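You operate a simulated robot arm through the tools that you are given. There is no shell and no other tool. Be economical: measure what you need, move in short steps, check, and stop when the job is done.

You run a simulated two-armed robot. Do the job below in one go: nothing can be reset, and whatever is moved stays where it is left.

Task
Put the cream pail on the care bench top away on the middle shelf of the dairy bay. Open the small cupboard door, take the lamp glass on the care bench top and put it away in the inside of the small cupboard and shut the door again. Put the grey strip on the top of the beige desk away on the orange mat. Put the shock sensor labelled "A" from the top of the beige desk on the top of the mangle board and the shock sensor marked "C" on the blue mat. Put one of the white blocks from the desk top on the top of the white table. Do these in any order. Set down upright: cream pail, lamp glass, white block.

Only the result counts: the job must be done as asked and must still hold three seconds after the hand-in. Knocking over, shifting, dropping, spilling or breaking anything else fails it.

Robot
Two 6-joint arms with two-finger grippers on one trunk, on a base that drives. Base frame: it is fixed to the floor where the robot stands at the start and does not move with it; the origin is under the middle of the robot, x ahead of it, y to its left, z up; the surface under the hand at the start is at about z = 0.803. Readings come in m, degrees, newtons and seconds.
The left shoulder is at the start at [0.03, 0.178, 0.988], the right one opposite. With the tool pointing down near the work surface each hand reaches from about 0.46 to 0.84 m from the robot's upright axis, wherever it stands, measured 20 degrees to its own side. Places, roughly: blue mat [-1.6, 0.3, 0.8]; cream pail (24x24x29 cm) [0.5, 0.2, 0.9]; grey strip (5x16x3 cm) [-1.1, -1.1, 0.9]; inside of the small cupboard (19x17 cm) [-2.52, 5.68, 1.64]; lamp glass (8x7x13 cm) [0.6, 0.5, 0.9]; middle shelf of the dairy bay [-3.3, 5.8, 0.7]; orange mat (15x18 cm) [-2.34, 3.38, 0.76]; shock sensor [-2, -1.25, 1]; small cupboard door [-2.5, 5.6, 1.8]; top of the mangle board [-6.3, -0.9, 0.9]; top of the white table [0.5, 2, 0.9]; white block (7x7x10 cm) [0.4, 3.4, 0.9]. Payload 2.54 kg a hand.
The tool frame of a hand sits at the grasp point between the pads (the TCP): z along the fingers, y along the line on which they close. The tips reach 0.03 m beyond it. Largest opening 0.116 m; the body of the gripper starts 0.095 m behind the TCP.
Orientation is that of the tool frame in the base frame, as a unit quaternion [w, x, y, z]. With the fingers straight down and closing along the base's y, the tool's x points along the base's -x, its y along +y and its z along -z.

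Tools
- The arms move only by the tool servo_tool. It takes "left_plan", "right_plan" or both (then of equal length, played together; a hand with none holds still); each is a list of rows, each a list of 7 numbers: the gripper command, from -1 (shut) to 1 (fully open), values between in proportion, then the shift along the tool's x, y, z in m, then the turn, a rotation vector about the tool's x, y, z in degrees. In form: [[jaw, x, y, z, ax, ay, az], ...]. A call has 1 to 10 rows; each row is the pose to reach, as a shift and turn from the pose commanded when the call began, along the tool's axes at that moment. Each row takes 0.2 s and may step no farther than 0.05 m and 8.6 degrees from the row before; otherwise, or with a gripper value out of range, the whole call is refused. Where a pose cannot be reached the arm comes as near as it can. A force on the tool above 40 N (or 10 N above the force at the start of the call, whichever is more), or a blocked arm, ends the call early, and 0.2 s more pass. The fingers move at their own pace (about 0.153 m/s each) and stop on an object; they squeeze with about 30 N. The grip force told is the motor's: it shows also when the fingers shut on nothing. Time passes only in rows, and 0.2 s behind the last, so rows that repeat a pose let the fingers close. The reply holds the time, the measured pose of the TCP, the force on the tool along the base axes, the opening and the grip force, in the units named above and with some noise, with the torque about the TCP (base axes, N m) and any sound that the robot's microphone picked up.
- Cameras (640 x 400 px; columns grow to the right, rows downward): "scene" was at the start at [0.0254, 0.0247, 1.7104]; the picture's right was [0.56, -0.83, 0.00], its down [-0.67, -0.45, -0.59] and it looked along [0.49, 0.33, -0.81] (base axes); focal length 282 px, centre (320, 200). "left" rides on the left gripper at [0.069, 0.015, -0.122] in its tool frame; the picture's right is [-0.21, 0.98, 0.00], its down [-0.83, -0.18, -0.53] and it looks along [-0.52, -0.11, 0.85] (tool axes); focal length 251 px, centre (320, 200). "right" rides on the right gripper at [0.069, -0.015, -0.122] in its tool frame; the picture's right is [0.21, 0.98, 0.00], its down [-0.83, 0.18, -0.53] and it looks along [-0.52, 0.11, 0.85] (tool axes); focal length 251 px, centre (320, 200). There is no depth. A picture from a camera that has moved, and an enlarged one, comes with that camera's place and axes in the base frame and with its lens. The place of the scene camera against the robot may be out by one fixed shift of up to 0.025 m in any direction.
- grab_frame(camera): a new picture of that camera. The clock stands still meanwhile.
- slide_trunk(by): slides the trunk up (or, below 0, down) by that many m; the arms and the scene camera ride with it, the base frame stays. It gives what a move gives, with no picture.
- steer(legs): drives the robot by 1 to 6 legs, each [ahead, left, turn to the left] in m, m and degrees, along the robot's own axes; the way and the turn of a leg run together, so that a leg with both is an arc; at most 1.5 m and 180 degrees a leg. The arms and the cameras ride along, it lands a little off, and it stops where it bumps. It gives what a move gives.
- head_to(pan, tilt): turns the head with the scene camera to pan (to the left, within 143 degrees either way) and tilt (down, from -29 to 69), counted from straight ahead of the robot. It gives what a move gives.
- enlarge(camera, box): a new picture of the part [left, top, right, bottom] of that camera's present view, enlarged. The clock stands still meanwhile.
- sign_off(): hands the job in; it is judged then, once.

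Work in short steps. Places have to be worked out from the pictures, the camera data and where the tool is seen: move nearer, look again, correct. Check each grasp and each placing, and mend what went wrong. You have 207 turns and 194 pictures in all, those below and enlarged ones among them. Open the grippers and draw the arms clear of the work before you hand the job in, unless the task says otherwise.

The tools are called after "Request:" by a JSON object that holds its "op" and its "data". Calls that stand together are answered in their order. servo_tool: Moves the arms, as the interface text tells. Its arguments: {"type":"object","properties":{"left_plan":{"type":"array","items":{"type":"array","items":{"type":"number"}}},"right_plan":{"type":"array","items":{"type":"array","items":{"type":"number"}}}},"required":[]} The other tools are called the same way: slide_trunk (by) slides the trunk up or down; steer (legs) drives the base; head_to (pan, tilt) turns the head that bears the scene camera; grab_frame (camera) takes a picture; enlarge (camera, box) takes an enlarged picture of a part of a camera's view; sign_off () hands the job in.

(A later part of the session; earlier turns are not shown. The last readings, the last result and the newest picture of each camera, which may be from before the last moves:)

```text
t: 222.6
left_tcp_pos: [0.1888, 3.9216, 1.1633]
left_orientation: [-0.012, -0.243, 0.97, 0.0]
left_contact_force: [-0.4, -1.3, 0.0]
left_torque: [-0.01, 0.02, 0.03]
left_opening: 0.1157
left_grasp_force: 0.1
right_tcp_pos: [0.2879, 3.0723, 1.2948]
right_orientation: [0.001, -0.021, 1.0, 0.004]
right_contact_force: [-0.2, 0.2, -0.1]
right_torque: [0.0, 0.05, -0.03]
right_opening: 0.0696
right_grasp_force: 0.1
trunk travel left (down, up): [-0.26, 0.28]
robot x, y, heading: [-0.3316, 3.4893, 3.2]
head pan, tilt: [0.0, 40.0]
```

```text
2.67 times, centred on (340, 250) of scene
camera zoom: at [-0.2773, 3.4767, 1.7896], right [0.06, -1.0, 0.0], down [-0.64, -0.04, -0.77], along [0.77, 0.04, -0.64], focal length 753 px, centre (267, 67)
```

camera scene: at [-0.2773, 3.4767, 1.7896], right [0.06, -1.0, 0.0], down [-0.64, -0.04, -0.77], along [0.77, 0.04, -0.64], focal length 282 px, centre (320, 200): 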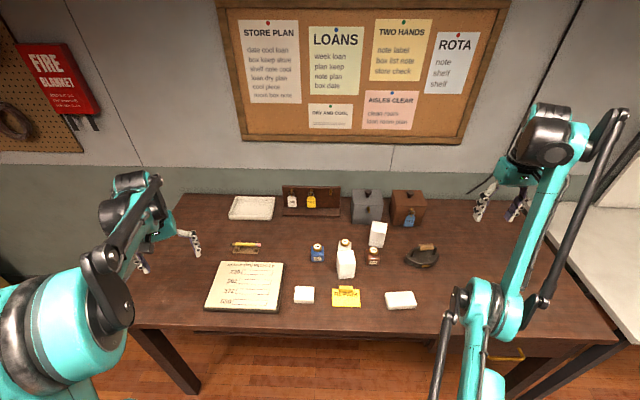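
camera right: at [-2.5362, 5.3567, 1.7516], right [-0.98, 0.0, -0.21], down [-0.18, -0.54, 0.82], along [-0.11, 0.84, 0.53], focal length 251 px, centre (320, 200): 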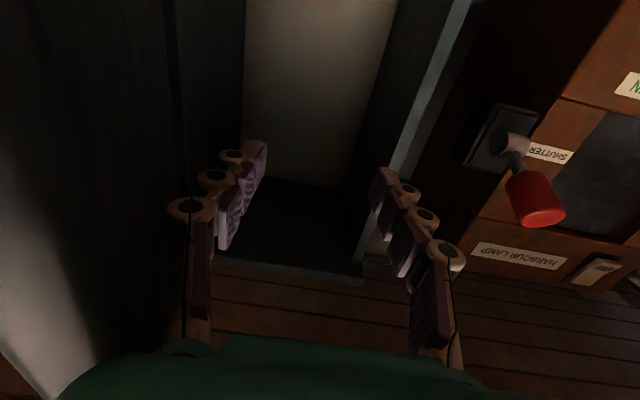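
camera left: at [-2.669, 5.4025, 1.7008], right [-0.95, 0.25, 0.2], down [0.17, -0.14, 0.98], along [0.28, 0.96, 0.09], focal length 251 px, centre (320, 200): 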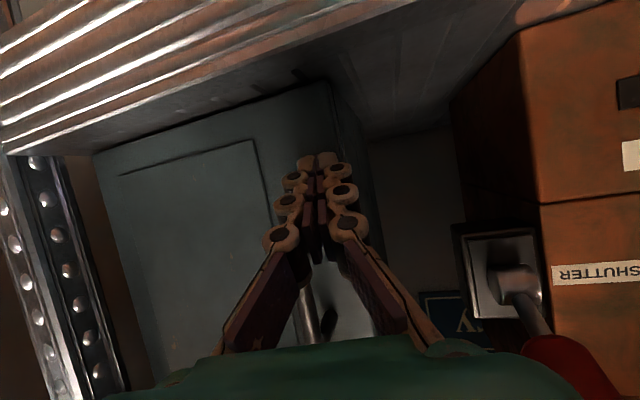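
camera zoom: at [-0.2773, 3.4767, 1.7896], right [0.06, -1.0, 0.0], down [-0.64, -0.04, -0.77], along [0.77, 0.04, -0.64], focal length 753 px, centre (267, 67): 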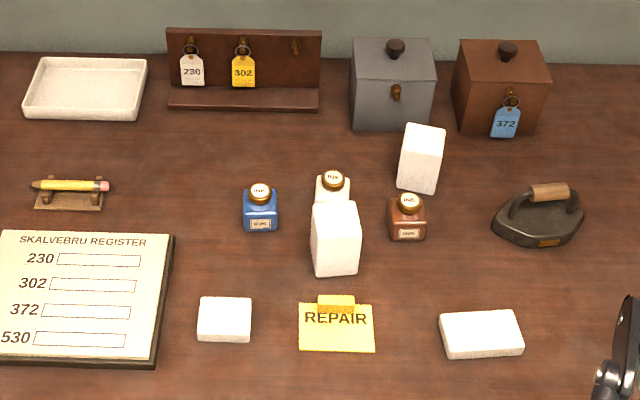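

White blocks: two upright (one at about [0.44, 3.41]) and two flat erasers-like ones. I take the near upright one: drive ahead 10 cm and bring the right hand over it.

Request:
{"op": "steer", "data": {"legs": [[0.1, 0, -3]]}}

Request:
{"op": "servo_tool", "data": {"right_plan": [[1, -0.007, 0.037, 0.026, 0, 0, 0], [1, -0.014, 0.074, 0.052, 0, 0, 0], [1, -0.021, 0.11, 0.08, 0, 0, 0], [1, -0.028, 0.146, 0.106, 0, 0, 0], [1, -0.035, 0.182, 0.133, 0, 0, 0], [1, -0.042, 0.219, 0.16, 0, 0, 0], [1, -0.05, 0.255, 0.186, 0, 0, 0], [1, -0.057, 0.292, 0.213, 0, 0, 0], [1, -0.064, 0.328, 0.22, 0, 0, 0]]}}

Request:
{"op": "grab_frame", "data": {"camera": "right"}}

```text
t: 223.7
left_tcp_pos: [0.3098, 3.8984, 1.1629]
left_orientation: [-0.012, -0.219, 0.976, 0.002]
left_contact_force: [-0.3, -0.9, -0.2]
left_torque: [-0.02, 0.05, 0.01]
left_opening: 0.1162
left_grasp_force: 0.1
right_tcp_pos: [0.3671, 3.0453, 1.2939]
right_orientation: [0.002, 0.004, 1.0, 0.004]
right_contact_force: [-0.3, -0.2, 0.4]
right_torque: [0.04, 0.04, -0.03]
right_opening: 0.0697
right_grasp_force: 0.1
trunk travel left (down, up): [-0.26, 0.28]
robot x, y, heading: [-0.2304, 3.4898, 0.2]
head pan, tilt: [0.0, 40.0]
```

```text
t: 225.7
left_tcp_pos: [0.3119, 3.9005, 1.1615]
left_orientation: [-0.012, -0.22, 0.975, 0.0]
left_contact_force: [0.3, 0.3, -0.3]
left_torque: [-0.09, 0.02, 0.01]
left_opening: 0.116
left_grasp_force: 0.1
right_tcp_pos: [0.5398, 3.3677, 1.1607]
right_orientation: [0.0, 0.004, 1.0, 0.002]
right_contact_force: [-0.7, 1.2, -0.1]
right_torque: [-0.12, -0.02, 0.01]
right_opening: 0.1158
right_grasp_force: 0.0
right hand out of reach, approached as far as the arm can: row 1, 2, 3, 4, 5, 6, 7, 8, 9
trunk travel left (down, up): [-0.26, 0.28]
robot x, y, heading: [-0.2299, 3.492, 0.1]
head pan, tilt: [0.0, 40.0]
```

```text
83 pictures are left
camera right: at [0.4705, 3.3538, 1.2843], right [-0.21, 0.98, 0.0], down [0.83, 0.17, 0.53], along [0.52, 0.11, -0.85], focal length 251 px, centre (320, 200)
```

right: 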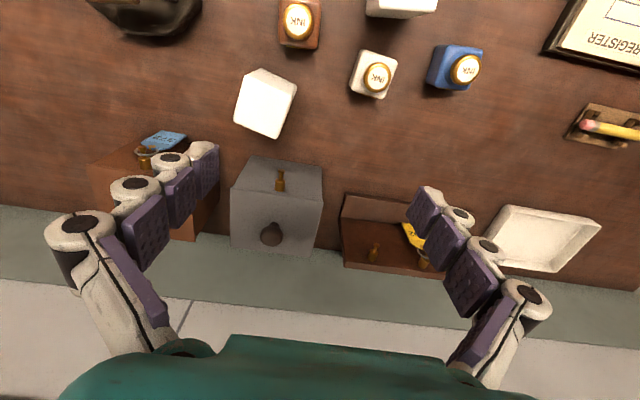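

Block 1 is near [0.41, 3.44]. Move the hand over it at z≈1.03.

Request:
{"op": "servo_tool", "data": {"right_plan": [[1, 0.026, 0.014, 0.026, 0, 0, 0], [1, 0.052, 0.028, 0.052, 0, 0, 0], [1, 0.078, 0.042, 0.078, 0, 0, 0], [1, 0.104, 0.056, 0.104, 0, 0, 0], [1, 0.13, 0.07, 0.13, 0, 0, 0], [1, 0.13, 0.07, 0.13, 0, 0, 0]]}}

Request:
{"op": "grab_frame", "data": {"camera": "right"}}

Request:
{"op": "enlarge", "data": {"camera": "scene", "box": [220, 180, 460, 320]}}

```text
t: 227.1
left_tcp_pos: [0.3095, 3.8988, 1.1618]
left_orientation: [-0.012, -0.219, 0.976, 0.001]
left_contact_force: [0.4, -0.4, -0.1]
left_torque: [-0.05, 0.0, -0.01]
left_opening: 0.1162
left_grasp_force: 0.0
right_tcp_pos: [0.5547, 3.4515, 1.1009]
right_orientation: [0.0, 0.002, 1.0, 0.002]
right_contact_force: [-0.3, 0.4, -0.6]
right_torque: [0.01, 0.0, 0.01]
right_opening: 0.1159
right_grasp_force: 0.0
right hand out of reach, approached as far as the arm can: row 1, 2, 3, 4, 5, 6
trunk travel left (down, up): [-0.26, 0.28]
robot x, y, heading: [-0.23, 3.4899, 0.1]
head pan, tilt: [0.0, 40.0]
```

```text
82 pictures are left
camera right: at [0.4849, 3.4375, 1.2235], right [-0.21, 0.98, 0.01], down [0.83, 0.17, 0.54], along [0.52, 0.12, -0.84], focal length 251 px, centre (320, 200)
```

right: 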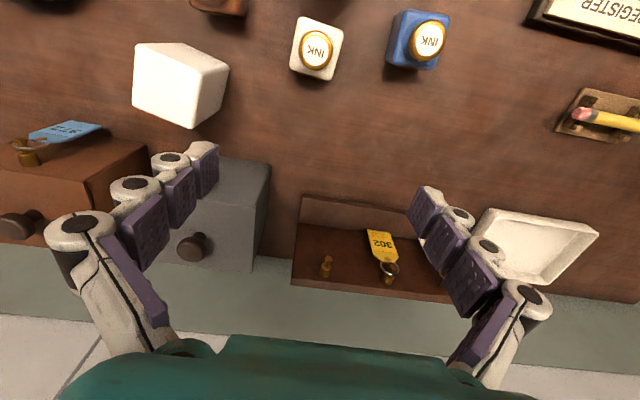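

```text
2.67 times, centred on (340, 250) of scene
camera zoom: at [-0.1786, 3.4775, 1.7895], right [0.01, -1.0, 0.0], down [-0.64, 0.0, -0.77], along [0.77, 0.0, -0.64], focal length 753 px, centre (267, 67)
```

zoom: 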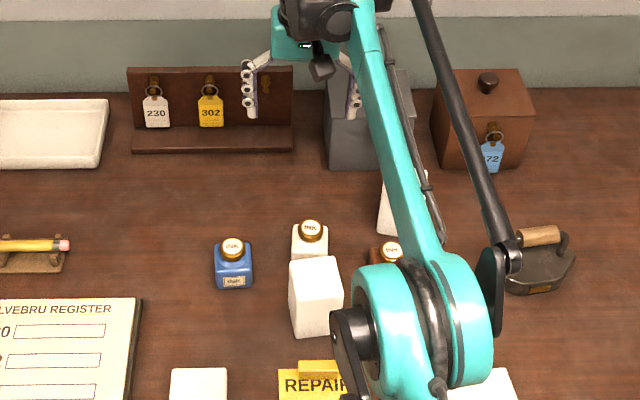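

The right arm seems to be in an awkward wrist branch (cannot come closer). I'll use the left hand: strafe right 0.2 m, lift the right hand away, and bring the left hand over the block with a 14° yaw correction.

Request:
{"op": "steer", "data": {"legs": [[0, -0.2, 0]]}}

Request:
{"op": "servo_tool", "data": {"right_plan": [[1, 0, -0.036, -0.03, 0, 0, 0], [1, 0, -0.072, -0.06, 0, 0, 0], [1, 0, -0.108, -0.09, 0, 0, 0], [1, 0, -0.144, -0.12, 0, 0, 0], [1, 0, -0.18, -0.15, 0, 0, 0], [1, 0, -0.216, -0.18, 0, 0, 0], [1, 0, -0.25, -0.2, 0, 0, 0]], "left_plan": [[1, 0, -0.044, 0.011, 0, 0, 2], [1, 0, -0.088, 0.022, 0, 0, 4], [1, 0.001, -0.132, 0.033, 0, 0, 6], [1, 0.001, -0.176, 0.044, 0, 0, 8], [1, 0.001, -0.22, 0.056, 0, 0, 10], [1, 0.002, -0.264, 0.068, 0, 0, 12], [1, 0.002, -0.309, 0.08, 0, 0, 14]]}}

Request:
{"op": "grab_frame", "data": {"camera": "left"}}

```text
t: 228.7
left_tcp_pos: [0.3103, 3.696, 1.1645]
left_orientation: [-0.012, -0.219, 0.976, 0.002]
left_contact_force: [-0.1, -0.7, 0.5]
left_torque: [0.03, 0.01, -0.02]
left_opening: 0.116
left_grasp_force: 0.1
right_tcp_pos: [0.5552, 3.2479, 1.102]
right_orientation: [0.0, 0.001, 1.0, 0.004]
right_contact_force: [0.7, 0.1, -0.5]
right_torque: [0.08, 0.03, 0.0]
right_opening: 0.1161
right_grasp_force: 0.2
trunk travel left (down, up): [-0.26, 0.28]
robot x, y, heading: [-0.2293, 3.2923, 0.4]
head pan, tilt: [0.0, 40.0]
```

```text
t: 230.3
left_tcp_pos: [0.44, 3.4158, 1.0776]
left_orientation: [-0.013, -0.1, 0.995, 0.001]
left_contact_force: [0.4, -0.1, -0.2]
left_torque: [-0.02, 0.05, 0.0]
left_opening: 0.1162
left_grasp_force: 0.1
right_tcp_pos: [0.5045, 3.0098, 1.2685]
right_orientation: [-0.001, 0.001, 1.0, 0.003]
right_contact_force: [0.5, 0.0, -0.5]
right_torque: [0.02, 0.01, 0.01]
right_opening: 0.1161
right_grasp_force: 0.0
right hand out of reach, approached as far as the arm can: row 2, 3, 4, 5, 6, 7
trunk travel left (down, up): [-0.26, 0.28]
robot x, y, heading: [-0.227, 3.2868, 0.6]
head pan, tilt: [0.0, 40.0]
```

```text
80 pictures are left
camera left: at [0.3719, 3.4163, 1.2018], right [0.02, 1.0, 0.0], down [0.86, -0.01, 0.51], along [0.51, -0.01, -0.86], focal length 251 px, centre (320, 200)
```

left: 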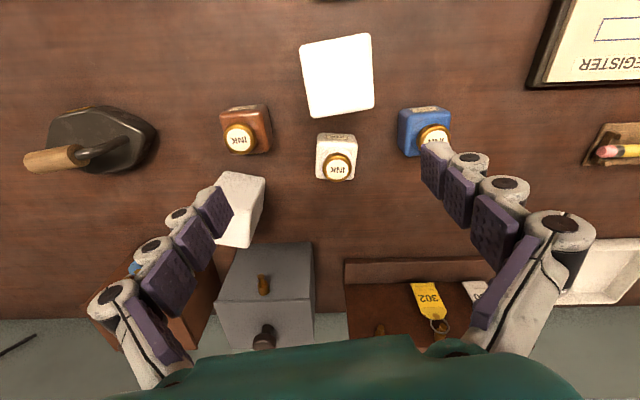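

The left hand hovers well; the block top centre is at [0.394, 3.434], top z≈0.926. Shift and descend to grasp height.

Request:
{"op": "servo_tool", "data": {"left_plan": [[1, 0.02, 0.013, 0.02, 0, 0, -1.5], [1, 0.0415, 0.027, 0.05, 0, 0, -3], [1, 0.0415, 0.027, 0.09, 0, 0, -3], [1, 0.0415, 0.027, 0.13, 0, 0, -3], [1, 0.0415, 0.027, 0.17, 0, 0, -3], [1, 0.0415, 0.027, 0.2, 0, 0, -3], [1, 0.0415, 0.027, 0.2, 0, 0, -3]]}}

Request:
{"op": "grab_frame", "data": {"camera": "left"}}

```text
t: 231.9
left_tcp_pos: [0.3857, 3.4348, 0.8829]
left_orientation: [-0.011, -0.126, 0.992, 0.0]
left_contact_force: [-0.9, 0.5, -0.1]
left_torque: [-0.01, -0.02, -0.01]
left_opening: 0.116
left_grasp_force: 0.0
right_tcp_pos: [0.5045, 3.01, 1.2716]
right_orientation: [0.0, 0.002, 1.0, 0.003]
right_contact_force: [0.3, -1.5, 1.0]
right_torque: [-0.01, -0.02, -0.02]
right_opening: 0.1161
right_grasp_force: 0.1
trunk travel left (down, up): [-0.26, 0.28]
robot x, y, heading: [-0.2274, 3.2883, 0.3]
head pan, tilt: [0.0, 40.0]
```

```text
79 pictures are left
camera left: at [0.3179, 3.4321, 1.0065], right [-0.04, 1.0, 0.0], down [0.86, 0.03, 0.51], along [0.51, 0.02, -0.86], focal length 251 px, centre (320, 200)
```

left: 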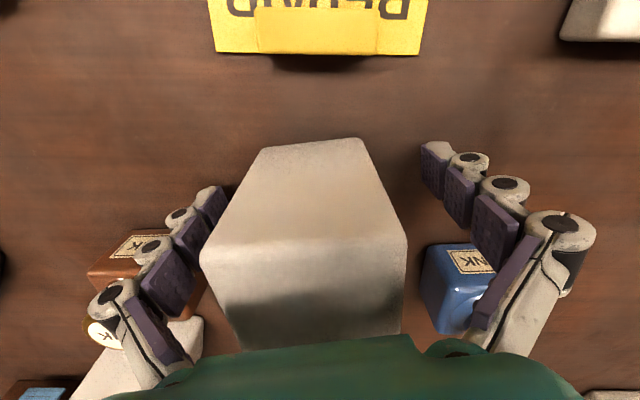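

The block is between the fingers. Correct yaw by 6° and close.

Request:
{"op": "servo_tool", "data": {"left_plan": [[1, 0, 0, 0.004, 0, 0, 6], [0.5, 0, 0, 0.004, 0, 0, 6], [0, 0, 0, 0.004, 0, 0, 6], [-1, 0, 0, 0.004, 0, 0, 6], [-1, 0, 0, 0.004, 0, 0, 6], [-1, 0, 0, -0.04, 0, 0, 6], [-1, 0, 0, -0.085, 0, 0, 6], [-1, 0, 0, -0.13, 0, 0, 6]]}}

Request:
{"op": "grab_frame", "data": {"camera": "left"}}

```text
t: 232.6
left_tcp_pos: [0.3856, 3.4324, 0.8884]
left_orientation: [-0.005, -0.073, 0.997, 0.0]
left_contact_force: [12.8, 0.0, 79.8]
left_torque: [-0.26, -1.06, -0.01]
left_opening: 0.061
left_grasp_force: 45.0
right_tcp_pos: [0.4993, 3.0085, 1.2743]
right_orientation: [0.004, 0.002, 1.0, 0.004]
right_contact_force: [0.8, -0.1, -0.3]
right_torque: [0.03, -0.06, 0.01]
right_opening: 0.1158
right_grasp_force: 0.0
trunk travel left (down, up): [-0.26, 0.28]
robot x, y, heading: [-0.2278, 3.2887, 0.4]
head pan, tilt: [0.0, 40.0]
stopped in row 3 (left hand): the force on the tool passed its limit at 48 N (the readings are from after the stop); the commanded pose is now the measured one
```

```text
78 pictures are left
camera left: at [0.3161, 3.4369, 1.0106], right [0.07, 1.0, 0.0], down [0.85, -0.06, 0.52], along [0.52, -0.04, -0.85], focal length 251 px, centre (320, 200)
```

left: 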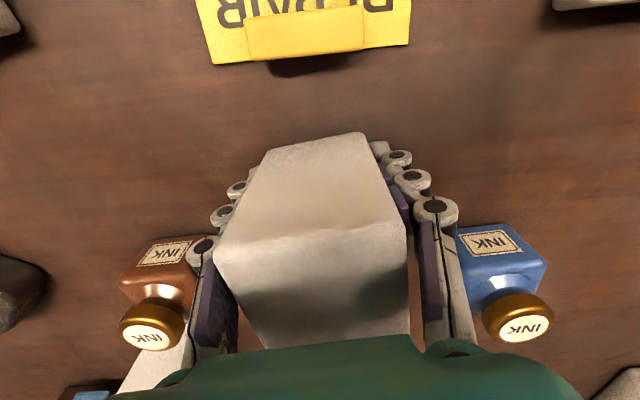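

The tips touched the table (surface ≈0.855). Raise 8 mm, then finish closing and lift.

Request:
{"op": "servo_tool", "data": {"left_plan": [[0.15, 0, 0, -0.008, 0, 0, 0], [0.15, 0, 0, -0.01, 0, 0, 0], [-0.2, 0, 0, -0.01, 0, 0, 0], [-1, 0, 0, -0.01, 0, 0, 0], [-1, 0, 0, -0.01, 0, 0, 0], [-1, 0, 0, -0.05, 0, 0, 0], [-1, 0, 0, -0.095, 0, 0, 0], [-1, 0, 0, -0.14, 0, 0, 0], [-1, 0, 0, -0.18, 0, 0, 0]]}}

Request:
{"op": "grab_frame", "data": {"camera": "left"}}

```text
t: 234.6
left_tcp_pos: [0.3905, 3.4318, 1.0618]
left_orientation: [-0.01, -0.073, 0.997, -0.001]
left_contact_force: [-0.2, 0.0, 0.0]
left_torque: [0.01, 0.0, -0.02]
left_opening: 0.0607
left_grasp_force: 29.7
right_tcp_pos: [0.5042, 3.0104, 1.2718]
right_orientation: [-0.001, 0.002, 1.0, 0.003]
right_contact_force: [-0.1, 0.0, -0.4]
right_torque: [0.0, -0.04, 0.02]
right_opening: 0.1158
right_grasp_force: 0.0
trunk travel left (down, up): [-0.26, 0.28]
robot x, y, heading: [-0.2287, 3.289, 0.2]
head pan, tilt: [0.0, 40.0]
```

```text
77 pictures are left
camera left: at [0.3231, 3.4368, 1.1843], right [0.07, 1.0, 0.0], down [0.85, -0.06, 0.52], along [0.52, -0.04, -0.86], focal length 251 px, centre (320, 200)
```

left: 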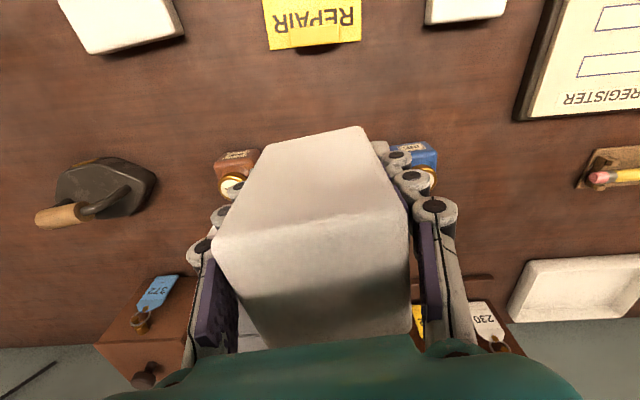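

Block held. Raise the trunk 10 cm and strafe right 1.2 m to the white table; look down at it.

Request:
{"op": "slide_trunk", "data": {"by": 0.1}}

Request:
{"op": "steer", "data": {"legs": [[0, -1.2, 0]]}}

Request:
{"op": "grab_frame", "data": {"camera": "scene"}}

```text
t: 235.9
left_tcp_pos: [0.3924, 3.4324, 1.1594]
left_orientation: [-0.01, -0.074, 0.997, -0.001]
left_contact_force: [-0.6, 0.8, -0.5]
left_torque: [0.03, 0.0, -0.01]
left_opening: 0.0605
left_grasp_force: 29.9
right_tcp_pos: [0.5054, 3.0102, 1.3698]
right_orientation: [-0.001, 0.001, 1.0, 0.004]
right_contact_force: [-0.5, -0.2, 0.0]
right_torque: [0.01, 0.0, 0.01]
right_opening: 0.1161
right_grasp_force: 0.0
trunk travel left (down, up): [-0.36, 0.18]
robot x, y, heading: [-0.2304, 3.29, 0.4]
head pan, tilt: [0.0, 40.0]
```

```text
t: 242.1
left_tcp_pos: [0.4029, 2.2275, 1.1597]
left_orientation: [-0.01, -0.077, 0.997, -0.001]
left_contact_force: [-1.0, 0.1, -1.1]
left_torque: [-0.04, 0.01, -0.02]
left_opening: 0.0607
left_grasp_force: 29.7
right_tcp_pos: [0.5204, 1.806, 1.3706]
right_orientation: [0.0, -0.001, 1.0, 0.004]
right_contact_force: [0.7, -0.3, -0.4]
right_torque: [0.01, 0.01, 0.03]
right_opening: 0.1158
right_grasp_force: 0.1
trunk travel left (down, up): [-0.36, 0.18]
robot x, y, heading: [-0.2112, 2.0837, 0.9]
head pan, tilt: [0.0, 40.0]
```

```text
76 pictures are left
camera scene: at [-0.1638, 2.0655, 1.8895], right [0.01, -1.0, 0.0], down [-0.64, -0.01, -0.77], along [0.77, 0.01, -0.64], focal length 282 px, centre (320, 200)
```

scene: 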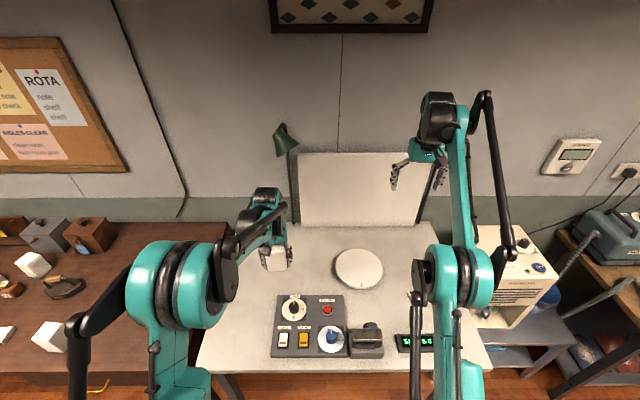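

Free space on the white table at about [0.45, 2.385], left of the controller. Move there and lower to about 10 cm above.

Request:
{"op": "servo_tool", "data": {"left_plan": [[-1, -0.018, 0.037, 0, 0, 0, 0], [-1, -0.035, 0.075, 0, 0, 0, 0], [-1, -0.053, 0.112, 0, 0, 0, 0], [-1, -0.07, 0.149, 0, 0, 0, 0], [-1, -0.07, 0.149, 0.045, 0, 0, 0], [-1, -0.07, 0.149, 0.09, 0, 0, 0], [-1, -0.07, 0.149, 0.135, 0, 0, 0], [-1, -0.07, 0.149, 0.18, 0, 0, 0], [-1, -0.07, 0.149, 0.21, 0, 0, 0]]}}

Request:
{"op": "grab_frame", "data": {"camera": "scene"}}

```text
t: 244.1
left_tcp_pos: [0.4477, 2.3841, 0.9484]
left_orientation: [-0.011, -0.076, 0.997, -0.001]
left_contact_force: [0.2, 0.5, -0.6]
left_torque: [-0.01, 0.0, 0.02]
left_opening: 0.0604
left_grasp_force: 30.1
right_tcp_pos: [0.5211, 1.8084, 1.3692]
right_orientation: [0.0, -0.002, 1.0, 0.002]
right_contact_force: [-0.7, 0.4, -1.3]
right_torque: [-0.08, -0.02, -0.01]
right_opening: 0.1161
right_grasp_force: 0.2
trunk travel left (down, up): [-0.36, 0.18]
robot x, y, heading: [-0.2129, 2.0795, 0.5]
head pan, tilt: [0.0, 40.0]
```

```text
75 pictures are left
camera scene: at [-0.1631, 2.0663, 1.8895], right [0.01, -1.0, 0.0], down [-0.64, -0.01, -0.77], along [0.77, 0.01, -0.64], focal length 282 px, centre (320, 200)
```

scene: 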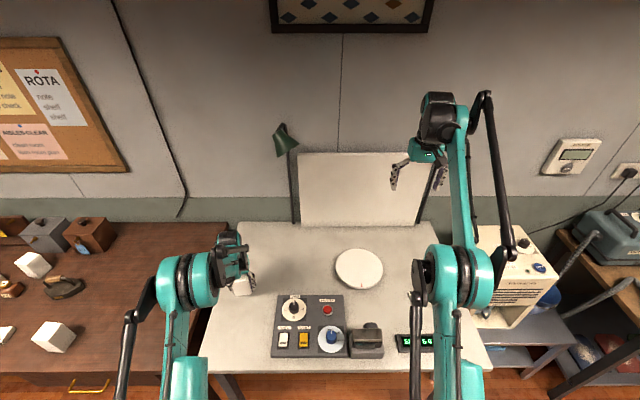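

Position is fine. Lower in 1 cm steps.

Request:
{"op": "servo_tool", "data": {"left_plan": [[-1, 0, 0, 0.015, 0, 0, 0], [-1, 0, 0, 0.03, 0, 0, 0], [-1, 0, 0, 0.04, 0, 0, 0], [-1, 0, 0, 0.05, 0, 0, 0], [-1, 0, 0, 0.058, 0, 0, 0], [-1, 0, 0, 0.066, 0, 0, 0], [-1, 0, 0, 0.074, 0, 0, 0]]}}

```text
t: 245.5
left_tcp_pos: [0.4436, 2.386, 0.8879]
left_orientation: [-0.01, -0.076, 0.997, -0.001]
left_contact_force: [-9.8, -1.7, 25.2]
left_torque: [-0.24, 0.15, -0.1]
left_opening: 0.0607
left_grasp_force: 30.2
right_tcp_pos: [0.5179, 1.8067, 1.3716]
right_orientation: [0.001, -0.002, 1.0, 0.003]
right_contact_force: [1.2, 0.3, -0.3]
right_torque: [-0.04, 0.04, 0.01]
right_opening: 0.116
right_grasp_force: 0.1
trunk travel left (down, up): [-0.36, 0.18]
robot x, y, heading: [-0.2124, 2.0814, 0.9]
head pan, tilt: [0.0, 40.0]
stopped in row 7 (left hand): the force on the tool passed its limit at 48 N (the readings are from after the stop); the commanded pose is now the measured one
```

Contact at TCP 0.888. Relieve 3 mm, open, and rise.

Request:
{"op": "servo_tool", "data": {"left_plan": [[-1, 0, 0, -0.004, 0, 0, 0], [0.1, 0, 0, -0.004, 0, 0, 0], [0.5, 0, 0, -0.004, 0, 0, 0], [0.7, 0, 0, -0.004, 0, 0, 0], [0.7, 0, 0, -0.03, 0, 0, 0], [0.7, 0, 0, -0.075, 0, 0, 0], [0.7, 0, 0, -0.12, 0, 0, 0], [0.7, 0, 0, -0.165, 0, 0, 0], [0.7, 0, 0, -0.21, 0, 0, 0], [0.7, 0, 0, -0.25, 0, 0, 0]]}}

Request:
{"op": "grab_frame", "data": {"camera": "left"}}

```text
t: 247.7
left_tcp_pos: [0.4498, 2.3849, 1.138]
left_orientation: [-0.011, -0.076, 0.997, 0.0]
left_contact_force: [-0.2, 0.5, 0.2]
left_torque: [0.0, -0.02, -0.01]
left_opening: 0.0987
left_grasp_force: 0.0
right_tcp_pos: [0.52, 1.8071, 1.3708]
right_orientation: [0.0, -0.002, 1.0, 0.003]
right_contact_force: [-0.8, -0.3, -0.2]
right_torque: [0.03, 0.01, -0.01]
right_opening: 0.1161
right_grasp_force: 0.0
trunk travel left (down, up): [-0.36, 0.18]
robot x, y, heading: [-0.2155, 2.0822, 0.8]
head pan, tilt: [0.0, 40.0]
```

```text
74 pictures are left
camera left: at [0.3813, 2.3899, 1.2618], right [0.06, 1.0, 0.0], down [0.85, -0.05, 0.52], along [0.52, -0.04, -0.86], focal length 251 px, centre (320, 200)
```

left: 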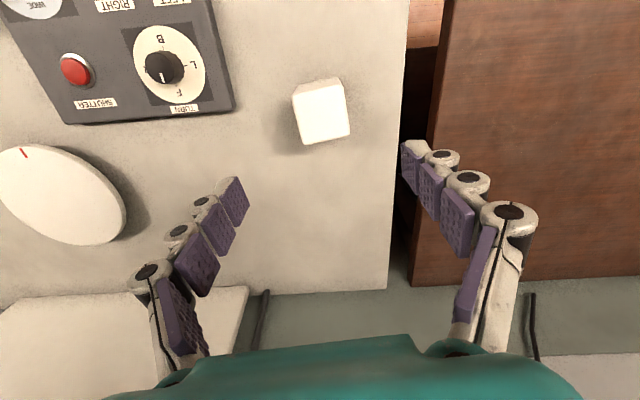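

Block stands upright on the white table. Now head to the beige "Wennaby Mills" desk: turn right to face -y and drive down.

Request:
{"op": "steer", "data": {"legs": [[0, 0, -90.8], [1.3, 0.0, 0], [1.15, 0, 0], [0, 0.8, 0]]}}

Request:
{"op": "head_to", "data": {"pan": 0, "tilt": 35}}

Request:
{"op": "grab_frame", "data": {"camera": "scene"}}

```text
t: 265.3
left_tcp_pos: [0.4417, -1.0307, 1.1364]
left_orientation: [-0.008, 0.654, 0.756, 0.005]
left_contact_force: [0.8, -0.2, -0.5]
left_torque: [-0.01, 0.09, 0.0]
left_opening: 0.0984
left_grasp_force: 0.1
right_tcp_pos: [-0.135, -1.0958, 1.3718]
right_orientation: [0.002, 0.708, 0.706, 0.001]
right_contact_force: [0.0, -0.2, 0.2]
right_torque: [0.01, 0.11, -0.03]
right_opening: 0.116
right_grasp_force: 0.0
trunk travel left (down, up): [-0.36, 0.18]
robot x, y, heading: [0.1428, -0.3666, -89.9]
head pan, tilt: [0.0, 40.0]
stopped in leg 4: the robot was blocked; the commanded pose is now the measured one
```

```text
t: 266.0
left_tcp_pos: [0.4363, -1.0323, 1.1388]
left_orientation: [-0.006, 0.655, 0.756, 0.008]
left_contact_force: [-1.3, 0.0, 0.6]
left_torque: [0.01, -0.06, 0.01]
left_opening: 0.0986
left_grasp_force: 0.1
right_tcp_pos: [-0.1425, -1.0952, 1.3692]
right_orientation: [0.003, 0.709, 0.705, 0.003]
right_contact_force: [-0.8, -0.4, -0.1]
right_torque: [0.04, -0.08, 0.01]
right_opening: 0.1162
right_grasp_force: 0.1
trunk travel left (down, up): [-0.36, 0.18]
robot x, y, heading: [0.1414, -0.3618, -89.7]
head pan, tilt: [0.0, 35.0]
```

```text
73 pictures are left
camera scene: at [0.1305, -0.4384, 1.8971], right [-1.0, 0.0, 0.0], down [0.0, 0.57, -0.82], along [0.0, -0.82, -0.57], focal length 282 px, centre (320, 200)
```

scene: 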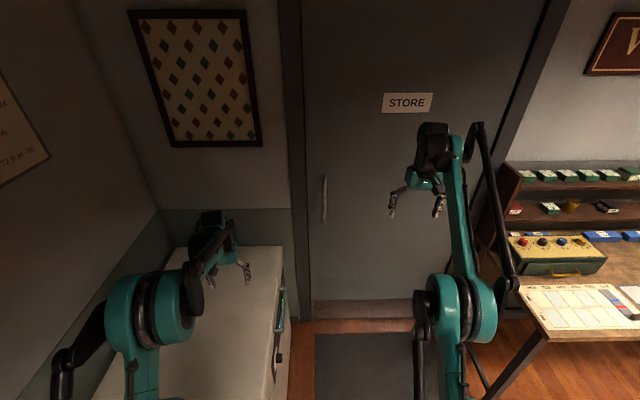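

I strafed the wrong way and met a chest (no visible disturbance). Strafe right 1.25 m to the desk.

Request:
{"op": "steer", "data": {"legs": [[0, -1.25, 0]]}}

Request:
{"op": "head_to", "data": {"pan": 0, "tilt": 45}}

Request:
{"op": "grab_frame", "data": {"camera": "scene"}}

```text
t: 272.3
left_tcp_pos: [-0.8257, -1.0245, 1.1373]
left_orientation: [-0.006, 0.665, 0.747, 0.008]
left_contact_force: [-0.5, 0.6, -0.2]
left_torque: [0.02, 0.03, -0.01]
left_opening: 0.0983
left_grasp_force: 0.1
right_tcp_pos: [-1.4057, -1.0729, 1.3702]
right_orientation: [0.002, 0.718, 0.696, 0.002]
right_contact_force: [-0.1, -0.5, -0.5]
right_torque: [0.01, -0.04, 0.0]
right_opening: 0.1156
right_grasp_force: 0.0
trunk travel left (down, up): [-0.36, 0.18]
robot x, y, heading: [-1.1075, -0.3541, -91.5]
head pan, tilt: [0.0, 35.0]
```

```text
t: 273.0
left_tcp_pos: [-0.824, -1.0241, 1.1377]
left_orientation: [-0.007, 0.664, 0.747, 0.007]
left_contact_force: [0.2, -0.3, -0.5]
left_torque: [0.04, 0.01, 0.05]
left_opening: 0.0985
left_grasp_force: 0.0
right_tcp_pos: [-1.4049, -1.0718, 1.3693]
right_orientation: [0.002, 0.718, 0.696, 0.002]
right_contact_force: [0.1, 0.7, -0.7]
right_torque: [0.02, -0.02, -0.01]
right_opening: 0.1159
right_grasp_force: 0.0
trunk travel left (down, up): [-0.36, 0.18]
robot x, y, heading: [-1.1098, -0.3451, -91.4]
head pan, tilt: [0.0, 45.0]
```

```text
72 pictures are left
camera scene: at [-1.1127, -0.417, 1.8823], right [-1.0, 0.03, 0.0], down [0.02, 0.71, -0.71], along [-0.02, -0.71, -0.71], focal length 282 px, centre (320, 200)
```

scene: 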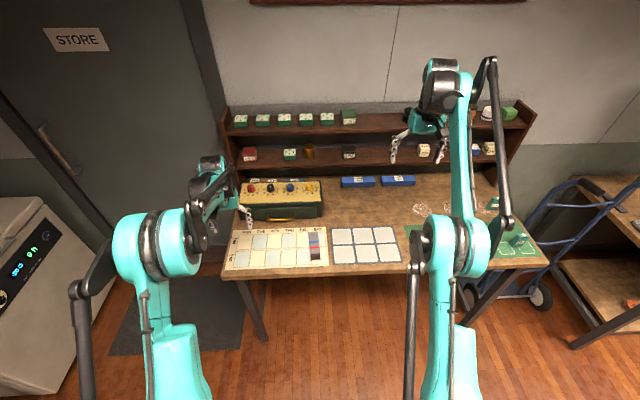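

Request:
{"op": "enlarge", "data": {"camera": "scene", "box": [210, 90, 410, 280]}}

Request:
{"op": "enlarge", "data": {"camera": "scene", "box": [390, 90, 560, 270]}}

```text
2.11 times, centred on (310, 185) of scene
camera zoom: at [-1.1127, -0.417, 1.8823], right [-1.0, 0.03, 0.0], down [0.02, 0.71, -0.71], along [-0.02, -0.71, -0.71], focal length 594 px, centre (341, 232)
```

zoom: 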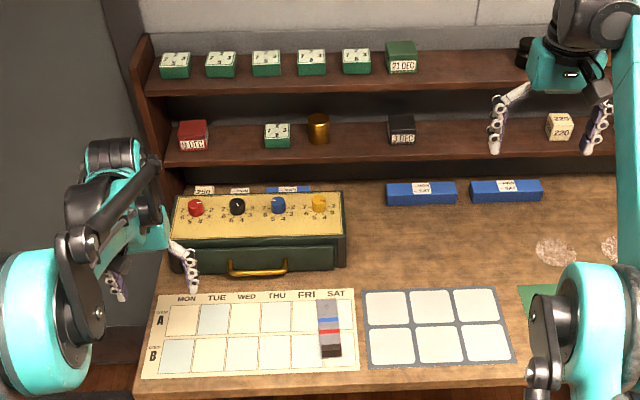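

```text
2.22 times, centred on (475, 180) of scene
camera zoom: at [-1.1127, -0.417, 1.8823], right [-1.0, 0.03, 0.0], down [0.02, 0.71, -0.71], along [-0.02, -0.71, -0.71], focal length 627 px, centre (-24, 244)
```

zoom: 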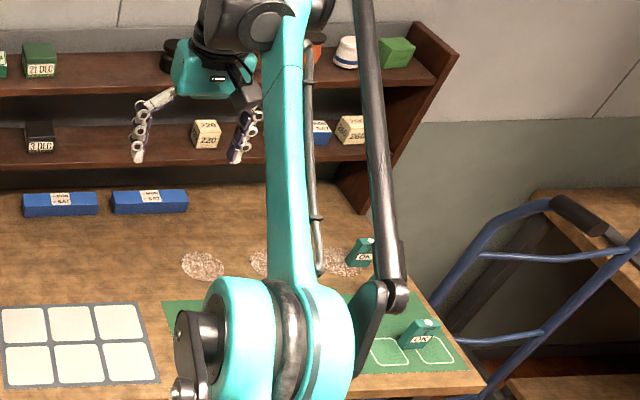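

The grey strip lies along y at about [-1.11, -1.17] on the calendar; shock sensors are green standing pieces at the right end. Strafe right to see them.

Request:
{"op": "steer", "data": {"legs": [[0, -0.95, 1.4]]}}

Request:
{"op": "enlarge", "data": {"camera": "scene", "box": [240, 150, 440, 290]}}

```text
t: 278.1
left_tcp_pos: [-1.7709, -1.0073, 1.1386]
left_orientation: [-0.007, 0.65, 0.76, 0.008]
left_contact_force: [0.3, 0.1, 0.2]
left_torque: [0.01, -0.01, 0.0]
left_opening: 0.0987
left_grasp_force: 0.1
right_tcp_pos: [-2.3486, -1.0764, 1.3702]
right_orientation: [0.002, 0.705, 0.709, 0.003]
right_contact_force: [-1.0, 0.4, -0.1]
right_torque: [0.02, 0.0, -0.01]
right_opening: 0.1161
right_grasp_force: 0.1
trunk travel left (down, up): [-0.36, 0.18]
robot x, y, heading: [-2.0777, -0.3434, -89.4]
head pan, tilt: [0.0, 45.0]
```

```text
2.86 times, centred on (340, 220) of scene
camera zoom: at [-2.0817, -0.4108, 1.8823], right [-1.0, -0.01, 0.0], down [-0.01, 0.71, -0.71], along [0.01, -0.71, -0.71], focal length 806 px, centre (263, 143)
```

zoom: 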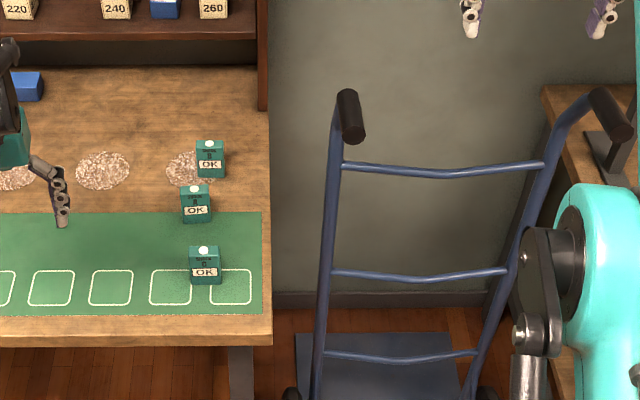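

Request:
{"op": "enlarge", "data": {"camera": "scene", "box": [295, 190, 345, 260]}}

```text
5.71 times, centred on (320, 225) of scene
camera zoom: at [-2.0817, -0.4108, 1.8823], right [-1.0, -0.01, 0.0], down [-0.01, 0.71, -0.71], along [0.01, -0.71, -0.71], focal length 1613 px, centre (320, 57)
```

zoom: 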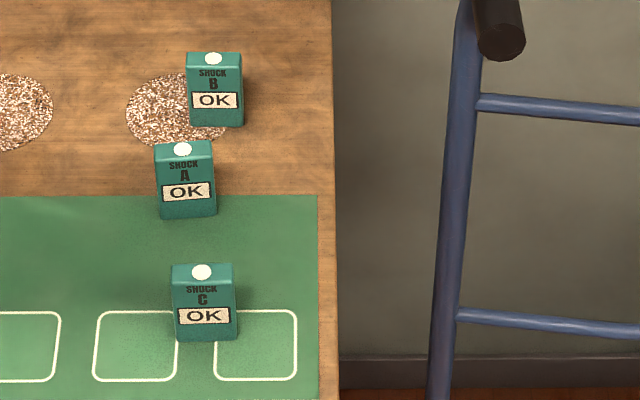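

Sensors are C (front), A (middle), B (back), all near x≈-1.98. Drive 12 cm closer and bring the left hand above C to measure.

Request:
{"op": "steer", "data": {"legs": [[0.12, 0, -0.6]]}}

Request:
{"op": "servo_tool", "data": {"left_plan": [[1, 0.012, -0.038, 0, 0, 0, 2], [1, 0.024, -0.077, 0, 0, 0, 4], [1, 0.036, -0.115, 0, 0, 0, 6], [1, 0.048, -0.154, 0.01, 0, 0, 8], [1, 0.06, -0.193, 0.02, 0, 0, 9]]}}

Request:
{"op": "grab_frame", "data": {"camera": "left"}}

```text
t: 279.3
left_tcp_pos: [-1.7785, -1.1293, 1.1378]
left_orientation: [-0.007, 0.655, 0.756, 0.007]
left_contact_force: [-0.4, 0.1, 0.2]
left_torque: [0.0, -0.05, -0.02]
left_opening: 0.0986
left_grasp_force: 0.1
right_tcp_pos: [-2.3565, -1.1926, 1.3699]
right_orientation: [0.003, 0.709, 0.706, 0.002]
right_contact_force: [-0.7, -0.4, -1.0]
right_torque: [0.01, 0.0, -0.02]
right_opening: 0.1158
right_grasp_force: 0.1
trunk travel left (down, up): [-0.36, 0.18]
robot x, y, heading: [-2.0768, -0.4613, -90.0]
head pan, tilt: [0.0, 45.0]
```

```text
t: 280.5
left_tcp_pos: [-1.9764, -1.0971, 1.1192]
left_orientation: [-0.007, 0.712, 0.702, 0.007]
left_contact_force: [0.0, -0.6, -1.3]
left_torque: [0.04, -0.04, 0.03]
left_opening: 0.1159
left_grasp_force: 0.1
right_tcp_pos: [-2.3576, -1.1925, 1.3698]
right_orientation: [0.003, 0.71, 0.704, 0.004]
right_contact_force: [-0.2, -0.6, 0.1]
right_torque: [0.03, -0.04, 0.01]
right_opening: 0.1161
right_grasp_force: 0.0
trunk travel left (down, up): [-0.36, 0.18]
robot x, y, heading: [-2.0753, -0.4614, -90.0]
head pan, tilt: [0.0, 45.0]
```

```text
67 pictures are left
camera left: at [-1.9616, -1.0312, 1.2415], right [0.97, -0.23, 0.0], down [-0.19, -0.83, 0.52], along [-0.12, -0.5, -0.86], focal length 251 px, centre (320, 200)
```

left: 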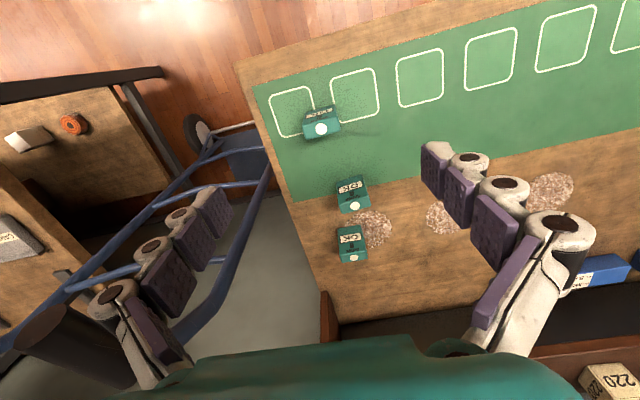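

C is almost directly under the hand. Descend 6 cm and look again to fix heights.

Request:
{"op": "servo_tool", "data": {"left_plan": [[1, 0, 0, 0.03, 0, 0, 0], [1, 0, 0, 0.06, 0, 0, 0], [1, 0, 0, 0.06, 0, 0, 0]]}}

Request:
{"op": "grab_frame", "data": {"camera": "left"}}

```text
t: 281.3
left_tcp_pos: [-1.9801, -1.0957, 1.0567]
left_orientation: [-0.007, 0.712, 0.702, 0.006]
left_contact_force: [-0.7, 0.5, 0.5]
left_torque: [0.0, -0.03, 0.01]
left_opening: 0.116
left_grasp_force: 0.0
right_tcp_pos: [-2.3568, -1.1922, 1.3712]
right_orientation: [0.002, 0.709, 0.705, 0.003]
right_contact_force: [-0.8, -0.2, 0.0]
right_torque: [0.02, 0.01, 0.03]
right_opening: 0.1157
right_grasp_force: 0.1
trunk travel left (down, up): [-0.36, 0.18]
robot x, y, heading: [-2.0773, -0.4608, -90.0]
head pan, tilt: [0.0, 45.0]
```

```text
66 pictures are left
camera left: at [-1.9634, -1.0297, 1.1805], right [0.97, -0.23, -0.01], down [-0.19, -0.83, 0.52], along [-0.12, -0.5, -0.86], focal length 251 px, centre (320, 200)
```

left: 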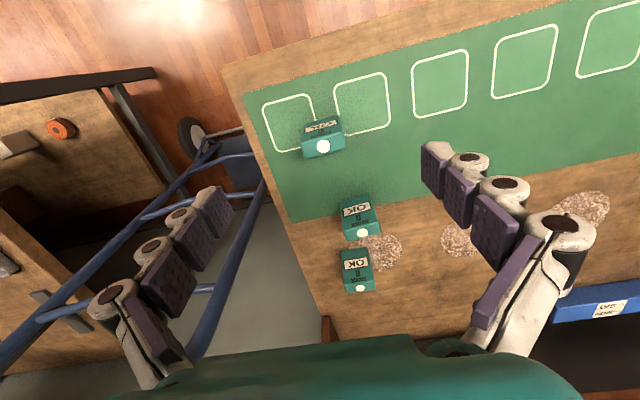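

Triangulated: C at [-1.979, -1.104], top z≈0.957; A at [-1.96, -1.21]. Descend to TCP z≈0.935 and close on C.

Request:
{"op": "servo_tool", "data": {"left_plan": [[1, -0.004, 0, 0.04, 0, 0, 0], [1, -0.008, 0, 0.075, 0, 0, 0], [1, -0.008, 0, 0.1, 0, 0, 0], [1, -0.008, 0, 0.112, 0, 0, 0], [1, -0.008, 0, 0.12, 0, 0, 0], [1, -0.008, 0, 0.12, 0, 0, 0]]}}

Request:
{"op": "grab_frame", "data": {"camera": "left"}}

```text
t: 282.7
left_tcp_pos: [-1.9789, -1.1014, 0.9369]
left_orientation: [-0.007, 0.712, 0.702, 0.006]
left_contact_force: [-0.4, 0.0, 0.0]
left_torque: [0.03, 0.03, 0.02]
left_opening: 0.1161
left_grasp_force: 0.1
right_tcp_pos: [-2.3572, -1.1916, 1.3705]
right_orientation: [0.002, 0.709, 0.705, 0.003]
right_contact_force: [-0.1, -0.3, 0.1]
right_torque: [-0.04, 0.02, 0.01]
right_opening: 0.1158
right_grasp_force: 0.0
trunk travel left (down, up): [-0.36, 0.18]
robot x, y, heading: [-2.0762, -0.4603, -90.1]
head pan, tilt: [0.0, 45.0]
```

```text
65 pictures are left
camera left: at [-1.9622, -1.0351, 1.0602], right [0.97, -0.23, -0.01], down [-0.19, -0.83, 0.52], along [-0.12, -0.5, -0.86], focal length 251 px, centre (320, 200)
```

left: 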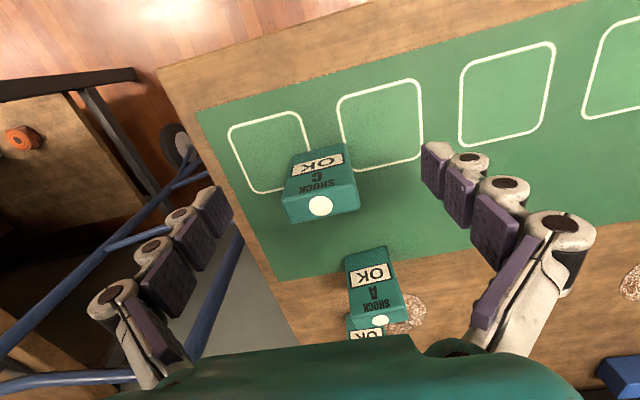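

C's top is at z≈0.94, y≈-1.108, desk ≈0.887. Lower 1 cm more, shift 6 mm and close gently.

Request:
{"op": "servo_tool", "data": {"left_plan": [[1, -0.006, 0, 0.01, 0, 0, 0], [0.4, -0.006, 0, 0.01, 0, 0, 0], [0, -0.006, 0, 0.01, 0, 0, 0], [-0.4, -0.006, 0, 0.01, 0, 0, 0], [-1, -0.006, 0, 0.01, 0, 0, 0], [-1, -0.006, 0, 0.01, 0, 0, 0], [-1, -0.006, 0, -0.02, 0, 0, 0], [-1, -0.006, 0, -0.06, 0, 0, 0], [-1, -0.006, 0, -0.1, 0, 0, 0], [-1, -0.006, 0, -0.14, 0, 0, 0]]}}

Request:
{"op": "grab_frame", "data": {"camera": "left"}}

```text
t: 284.9
left_tcp_pos: [-1.9807, -1.1088, 1.0785]
left_orientation: [-0.008, 0.712, 0.702, 0.006]
left_contact_force: [-0.3, -0.9, -0.1]
left_torque: [-0.03, 0.01, -0.01]
left_opening: 0.0451
left_grasp_force: 30.2
right_tcp_pos: [-2.3562, -1.1914, 1.3704]
right_orientation: [0.003, 0.71, 0.705, 0.001]
right_contact_force: [-0.1, 0.3, 0.3]
right_torque: [-0.04, -0.03, -0.01]
right_opening: 0.116
right_grasp_force: 0.0
trunk travel left (down, up): [-0.36, 0.18]
robot x, y, heading: [-2.0744, -0.4621, -90.1]
head pan, tilt: [0.0, 45.0]
```

```text
64 pictures are left
camera left: at [-1.9647, -1.0425, 1.202], right [0.97, -0.23, -0.01], down [-0.19, -0.83, 0.52], along [-0.12, -0.5, -0.86], focal length 251 px, centre (320, 200)
```

left: 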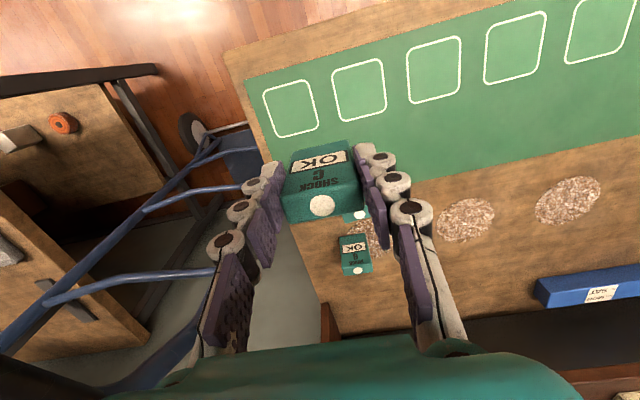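

C is held, still "OK". Raise a little, turn left 180° and shift toward the blue mat.

Request:
{"op": "slide_trunk", "data": {"by": 0.08}}

Request:
{"op": "steer", "data": {"legs": [[0, 0, 90], [0, 0, 90], [0, -0.55, 0]]}}

Request:
{"op": "grab_frame", "data": {"camera": "scene"}}

```text
t: 286.1
left_tcp_pos: [-1.9805, -1.111, 1.1577]
left_orientation: [-0.008, 0.712, 0.702, 0.007]
left_contact_force: [-0.8, 0.1, -0.9]
left_torque: [0.02, 0.01, -0.03]
left_opening: 0.0448
left_grasp_force: 29.6
right_tcp_pos: [-2.3579, -1.1924, 1.4499]
right_orientation: [0.003, 0.709, 0.705, 0.003]
right_contact_force: [0.3, 0.3, -0.5]
right_torque: [0.04, -0.01, -0.03]
right_opening: 0.1158
right_grasp_force: 0.1
trunk travel left (down, up): [-0.44, 0.1]
robot x, y, heading: [-2.0759, -0.4646, -90.0]
head pan, tilt: [0.0, 45.0]
```

```text
t: 296.8
left_tcp_pos: [-1.5974, 0.1694, 1.1581]
left_orientation: [-0.006, -0.687, 0.726, -0.007]
left_contact_force: [0.2, -0.3, -0.5]
left_torque: [-0.02, 0.03, -0.04]
left_opening: 0.045
left_grasp_force: 30.0
right_tcp_pos: [-1.2166, 0.2367, 1.4508]
right_orientation: [-0.002, -0.691, 0.723, 0.003]
right_contact_force: [-0.5, 1.0, -0.3]
right_torque: [-0.05, 0.02, 0.0]
right_opening: 0.1161
right_grasp_force: 0.0
trunk travel left (down, up): [-0.44, 0.1]
robot x, y, heading: [-1.5292, -0.4824, 87.6]
head pan, tilt: [0.0, 45.0]
```

```text
63 pictures are left
camera scene: at [-1.5315, -0.447, 1.9623], right [1.0, -0.04, 0.0], down [-0.03, -0.71, -0.71], along [0.03, 0.71, -0.71], focal length 282 px, centre (320, 200)
```

scene: 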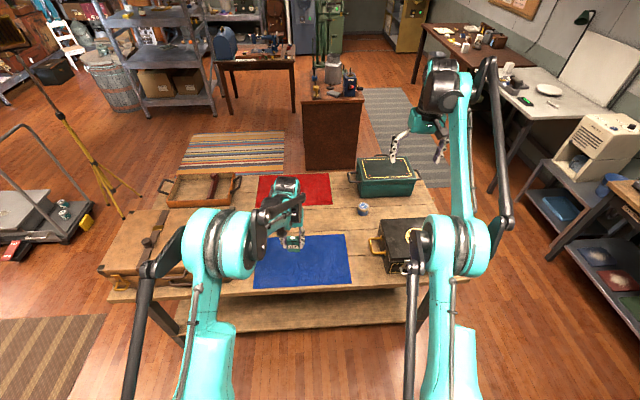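

The blue mat centre is at [-1.59, 0.30]. Move 10 cm forward over it and lower to a few cm above.

Request:
{"op": "servo_tool", "data": {"left_plan": [[-1, -0.037, 0.002, 0, 0, 0, 0], [-1, -0.074, 0.004, 0, 0, 0, 0], [-1, -0.11, 0.006, 0, 0, 0, 0], [-1, -0.11, 0.006, 0.047, 0, 0, 0], [-1, -0.11, 0.006, 0.094, 0, 0, 0], [-1, -0.11, 0.006, 0.141, 0, 0, 0], [-1, -0.11, 0.006, 0.188, 0, 0, 0], [-1, -0.11, 0.006, 0.235, 0, 0, 0], [-1, -0.11, 0.006, 0.27, 0, 0, 0]]}}

Request:
{"op": "grab_frame", "data": {"camera": "left"}}

```text
t: 298.8
left_tcp_pos: [-1.6071, 0.2174, 0.9471]
left_orientation: [-0.007, -0.687, 0.726, -0.007]
left_contact_force: [-0.9, 0.0, -1.2]
left_torque: [-0.01, -0.03, -0.01]
left_opening: 0.0447
left_grasp_force: 30.3
left hand out of reach, approached as far as the arm can: row 7, 8, 9
right_tcp_pos: [-1.2182, 0.2355, 1.4504]
right_orientation: [-0.002, -0.691, 0.723, 0.002]
right_contact_force: [0.1, 0.0, -0.7]
right_torque: [-0.03, -0.01, -0.02]
right_opening: 0.1161
right_grasp_force: 0.2
trunk travel left (down, up): [-0.44, 0.1]
robot x, y, heading: [-1.5269, -0.4822, 87.8]
head pan, tilt: [0.0, 45.0]
```

```text
62 pictures are left
camera left: at [-1.6257, 0.1518, 1.0708], right [-0.96, 0.27, -0.01], down [0.23, 0.82, 0.52], along [0.14, 0.5, -0.85], focal length 251 px, centre (320, 200)
```

left: 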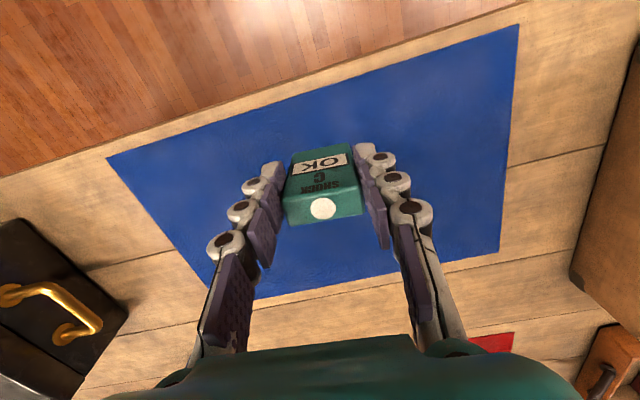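

It's over the mat. Drive 5 cm closer and lower the trunk 6 cm, then finish with the arm.

Request:
{"op": "steer", "data": {"legs": [[0.05, 0, 0]]}}

Request:
{"op": "slide_trunk", "data": {"by": -0.06}}

Request:
{"op": "servo_tool", "data": {"left_plan": [[-1, 0, 0, 0.008, 0, 0, 0], [-1, 0, 0, 0.016, 0, 0, 0], [-1, 0, 0, 0.024, 0, 0, 0], [-1, 0, 0, 0.03, 0, 0, 0]]}}

```text
t: 299.7
left_tcp_pos: [-1.6059, 0.2676, 0.948]
left_orientation: [-0.006, -0.688, 0.726, -0.007]
left_contact_force: [-0.4, -0.6, -1.1]
left_torque: [0.02, -0.01, 0.02]
left_opening: 0.045
left_grasp_force: 30.1
right_tcp_pos: [-1.2163, 0.2858, 1.4508]
right_orientation: [-0.001, -0.691, 0.723, 0.003]
right_contact_force: [-0.8, 0.4, -0.8]
right_torque: [0.02, 0.04, -0.01]
right_opening: 0.1159
right_grasp_force: 0.0
trunk travel left (down, up): [-0.44, 0.1]
robot x, y, heading: [-1.5246, -0.4355, 87.8]
head pan, tilt: [0.0, 45.0]
```

```text
t: 300.7
left_tcp_pos: [-1.6057, 0.2667, 0.889]
left_orientation: [-0.006, -0.688, 0.726, -0.006]
left_contact_force: [-0.4, 0.7, -0.4]
left_torque: [-0.04, 0.02, 0.02]
left_opening: 0.0448
left_grasp_force: 30.5
right_tcp_pos: [-1.2161, 0.2857, 1.3919]
right_orientation: [-0.002, -0.691, 0.723, 0.002]
right_contact_force: [-0.2, 0.1, -0.1]
right_torque: [0.05, 0.0, 0.01]
right_opening: 0.116
right_grasp_force: 0.0
trunk travel left (down, up): [-0.38, 0.16]
robot x, y, heading: [-1.5272, -0.4316, 87.9]
head pan, tilt: [0.0, 45.0]
```

```text
t: 301.7
left_tcp_pos: [-1.6081, 0.2558, 0.8776]
left_orientation: [-0.006, -0.688, 0.726, -0.007]
left_contact_force: [0.5, 0.3, -1.3]
left_torque: [0.04, 0.01, -0.01]
left_opening: 0.0449
left_grasp_force: 29.5
left hand out of reach, approached as far as the arm can: row 1, 2, 3, 4
right_tcp_pos: [-1.2168, 0.2861, 1.3899]
right_orientation: [-0.003, -0.691, 0.723, 0.003]
right_contact_force: [0.2, 0.5, 0.4]
right_torque: [0.0, -0.01, 0.0]
right_opening: 0.1159
right_grasp_force: 0.1
trunk travel left (down, up): [-0.38, 0.16]
robot x, y, heading: [-1.5261, -0.4363, 87.6]
head pan, tilt: [0.0, 45.0]
```

Use the trunk for the last bit: lower 3 cm, checking force.

Request:
{"op": "slide_trunk", "data": {"by": -0.03}}

```text
t: 302.5
left_tcp_pos: [-1.609, 0.2543, 0.8449]
left_orientation: [-0.005, -0.688, 0.726, -0.006]
left_contact_force: [1.1, -3.5, 5.3]
left_torque: [-0.04, -0.02, 0.0]
left_opening: 0.045
left_grasp_force: 29.8
right_tcp_pos: [-1.215, 0.2853, 1.3606]
right_orientation: [-0.002, -0.691, 0.723, 0.003]
right_contact_force: [1.2, -0.2, 0.3]
right_torque: [-0.01, 0.0, -0.01]
right_opening: 0.1157
right_grasp_force: 0.0
trunk travel left (down, up): [-0.35, 0.19]
robot x, y, heading: [-1.526, -0.4333, 87.8]
head pan, tilt: [0.0, 45.0]
```

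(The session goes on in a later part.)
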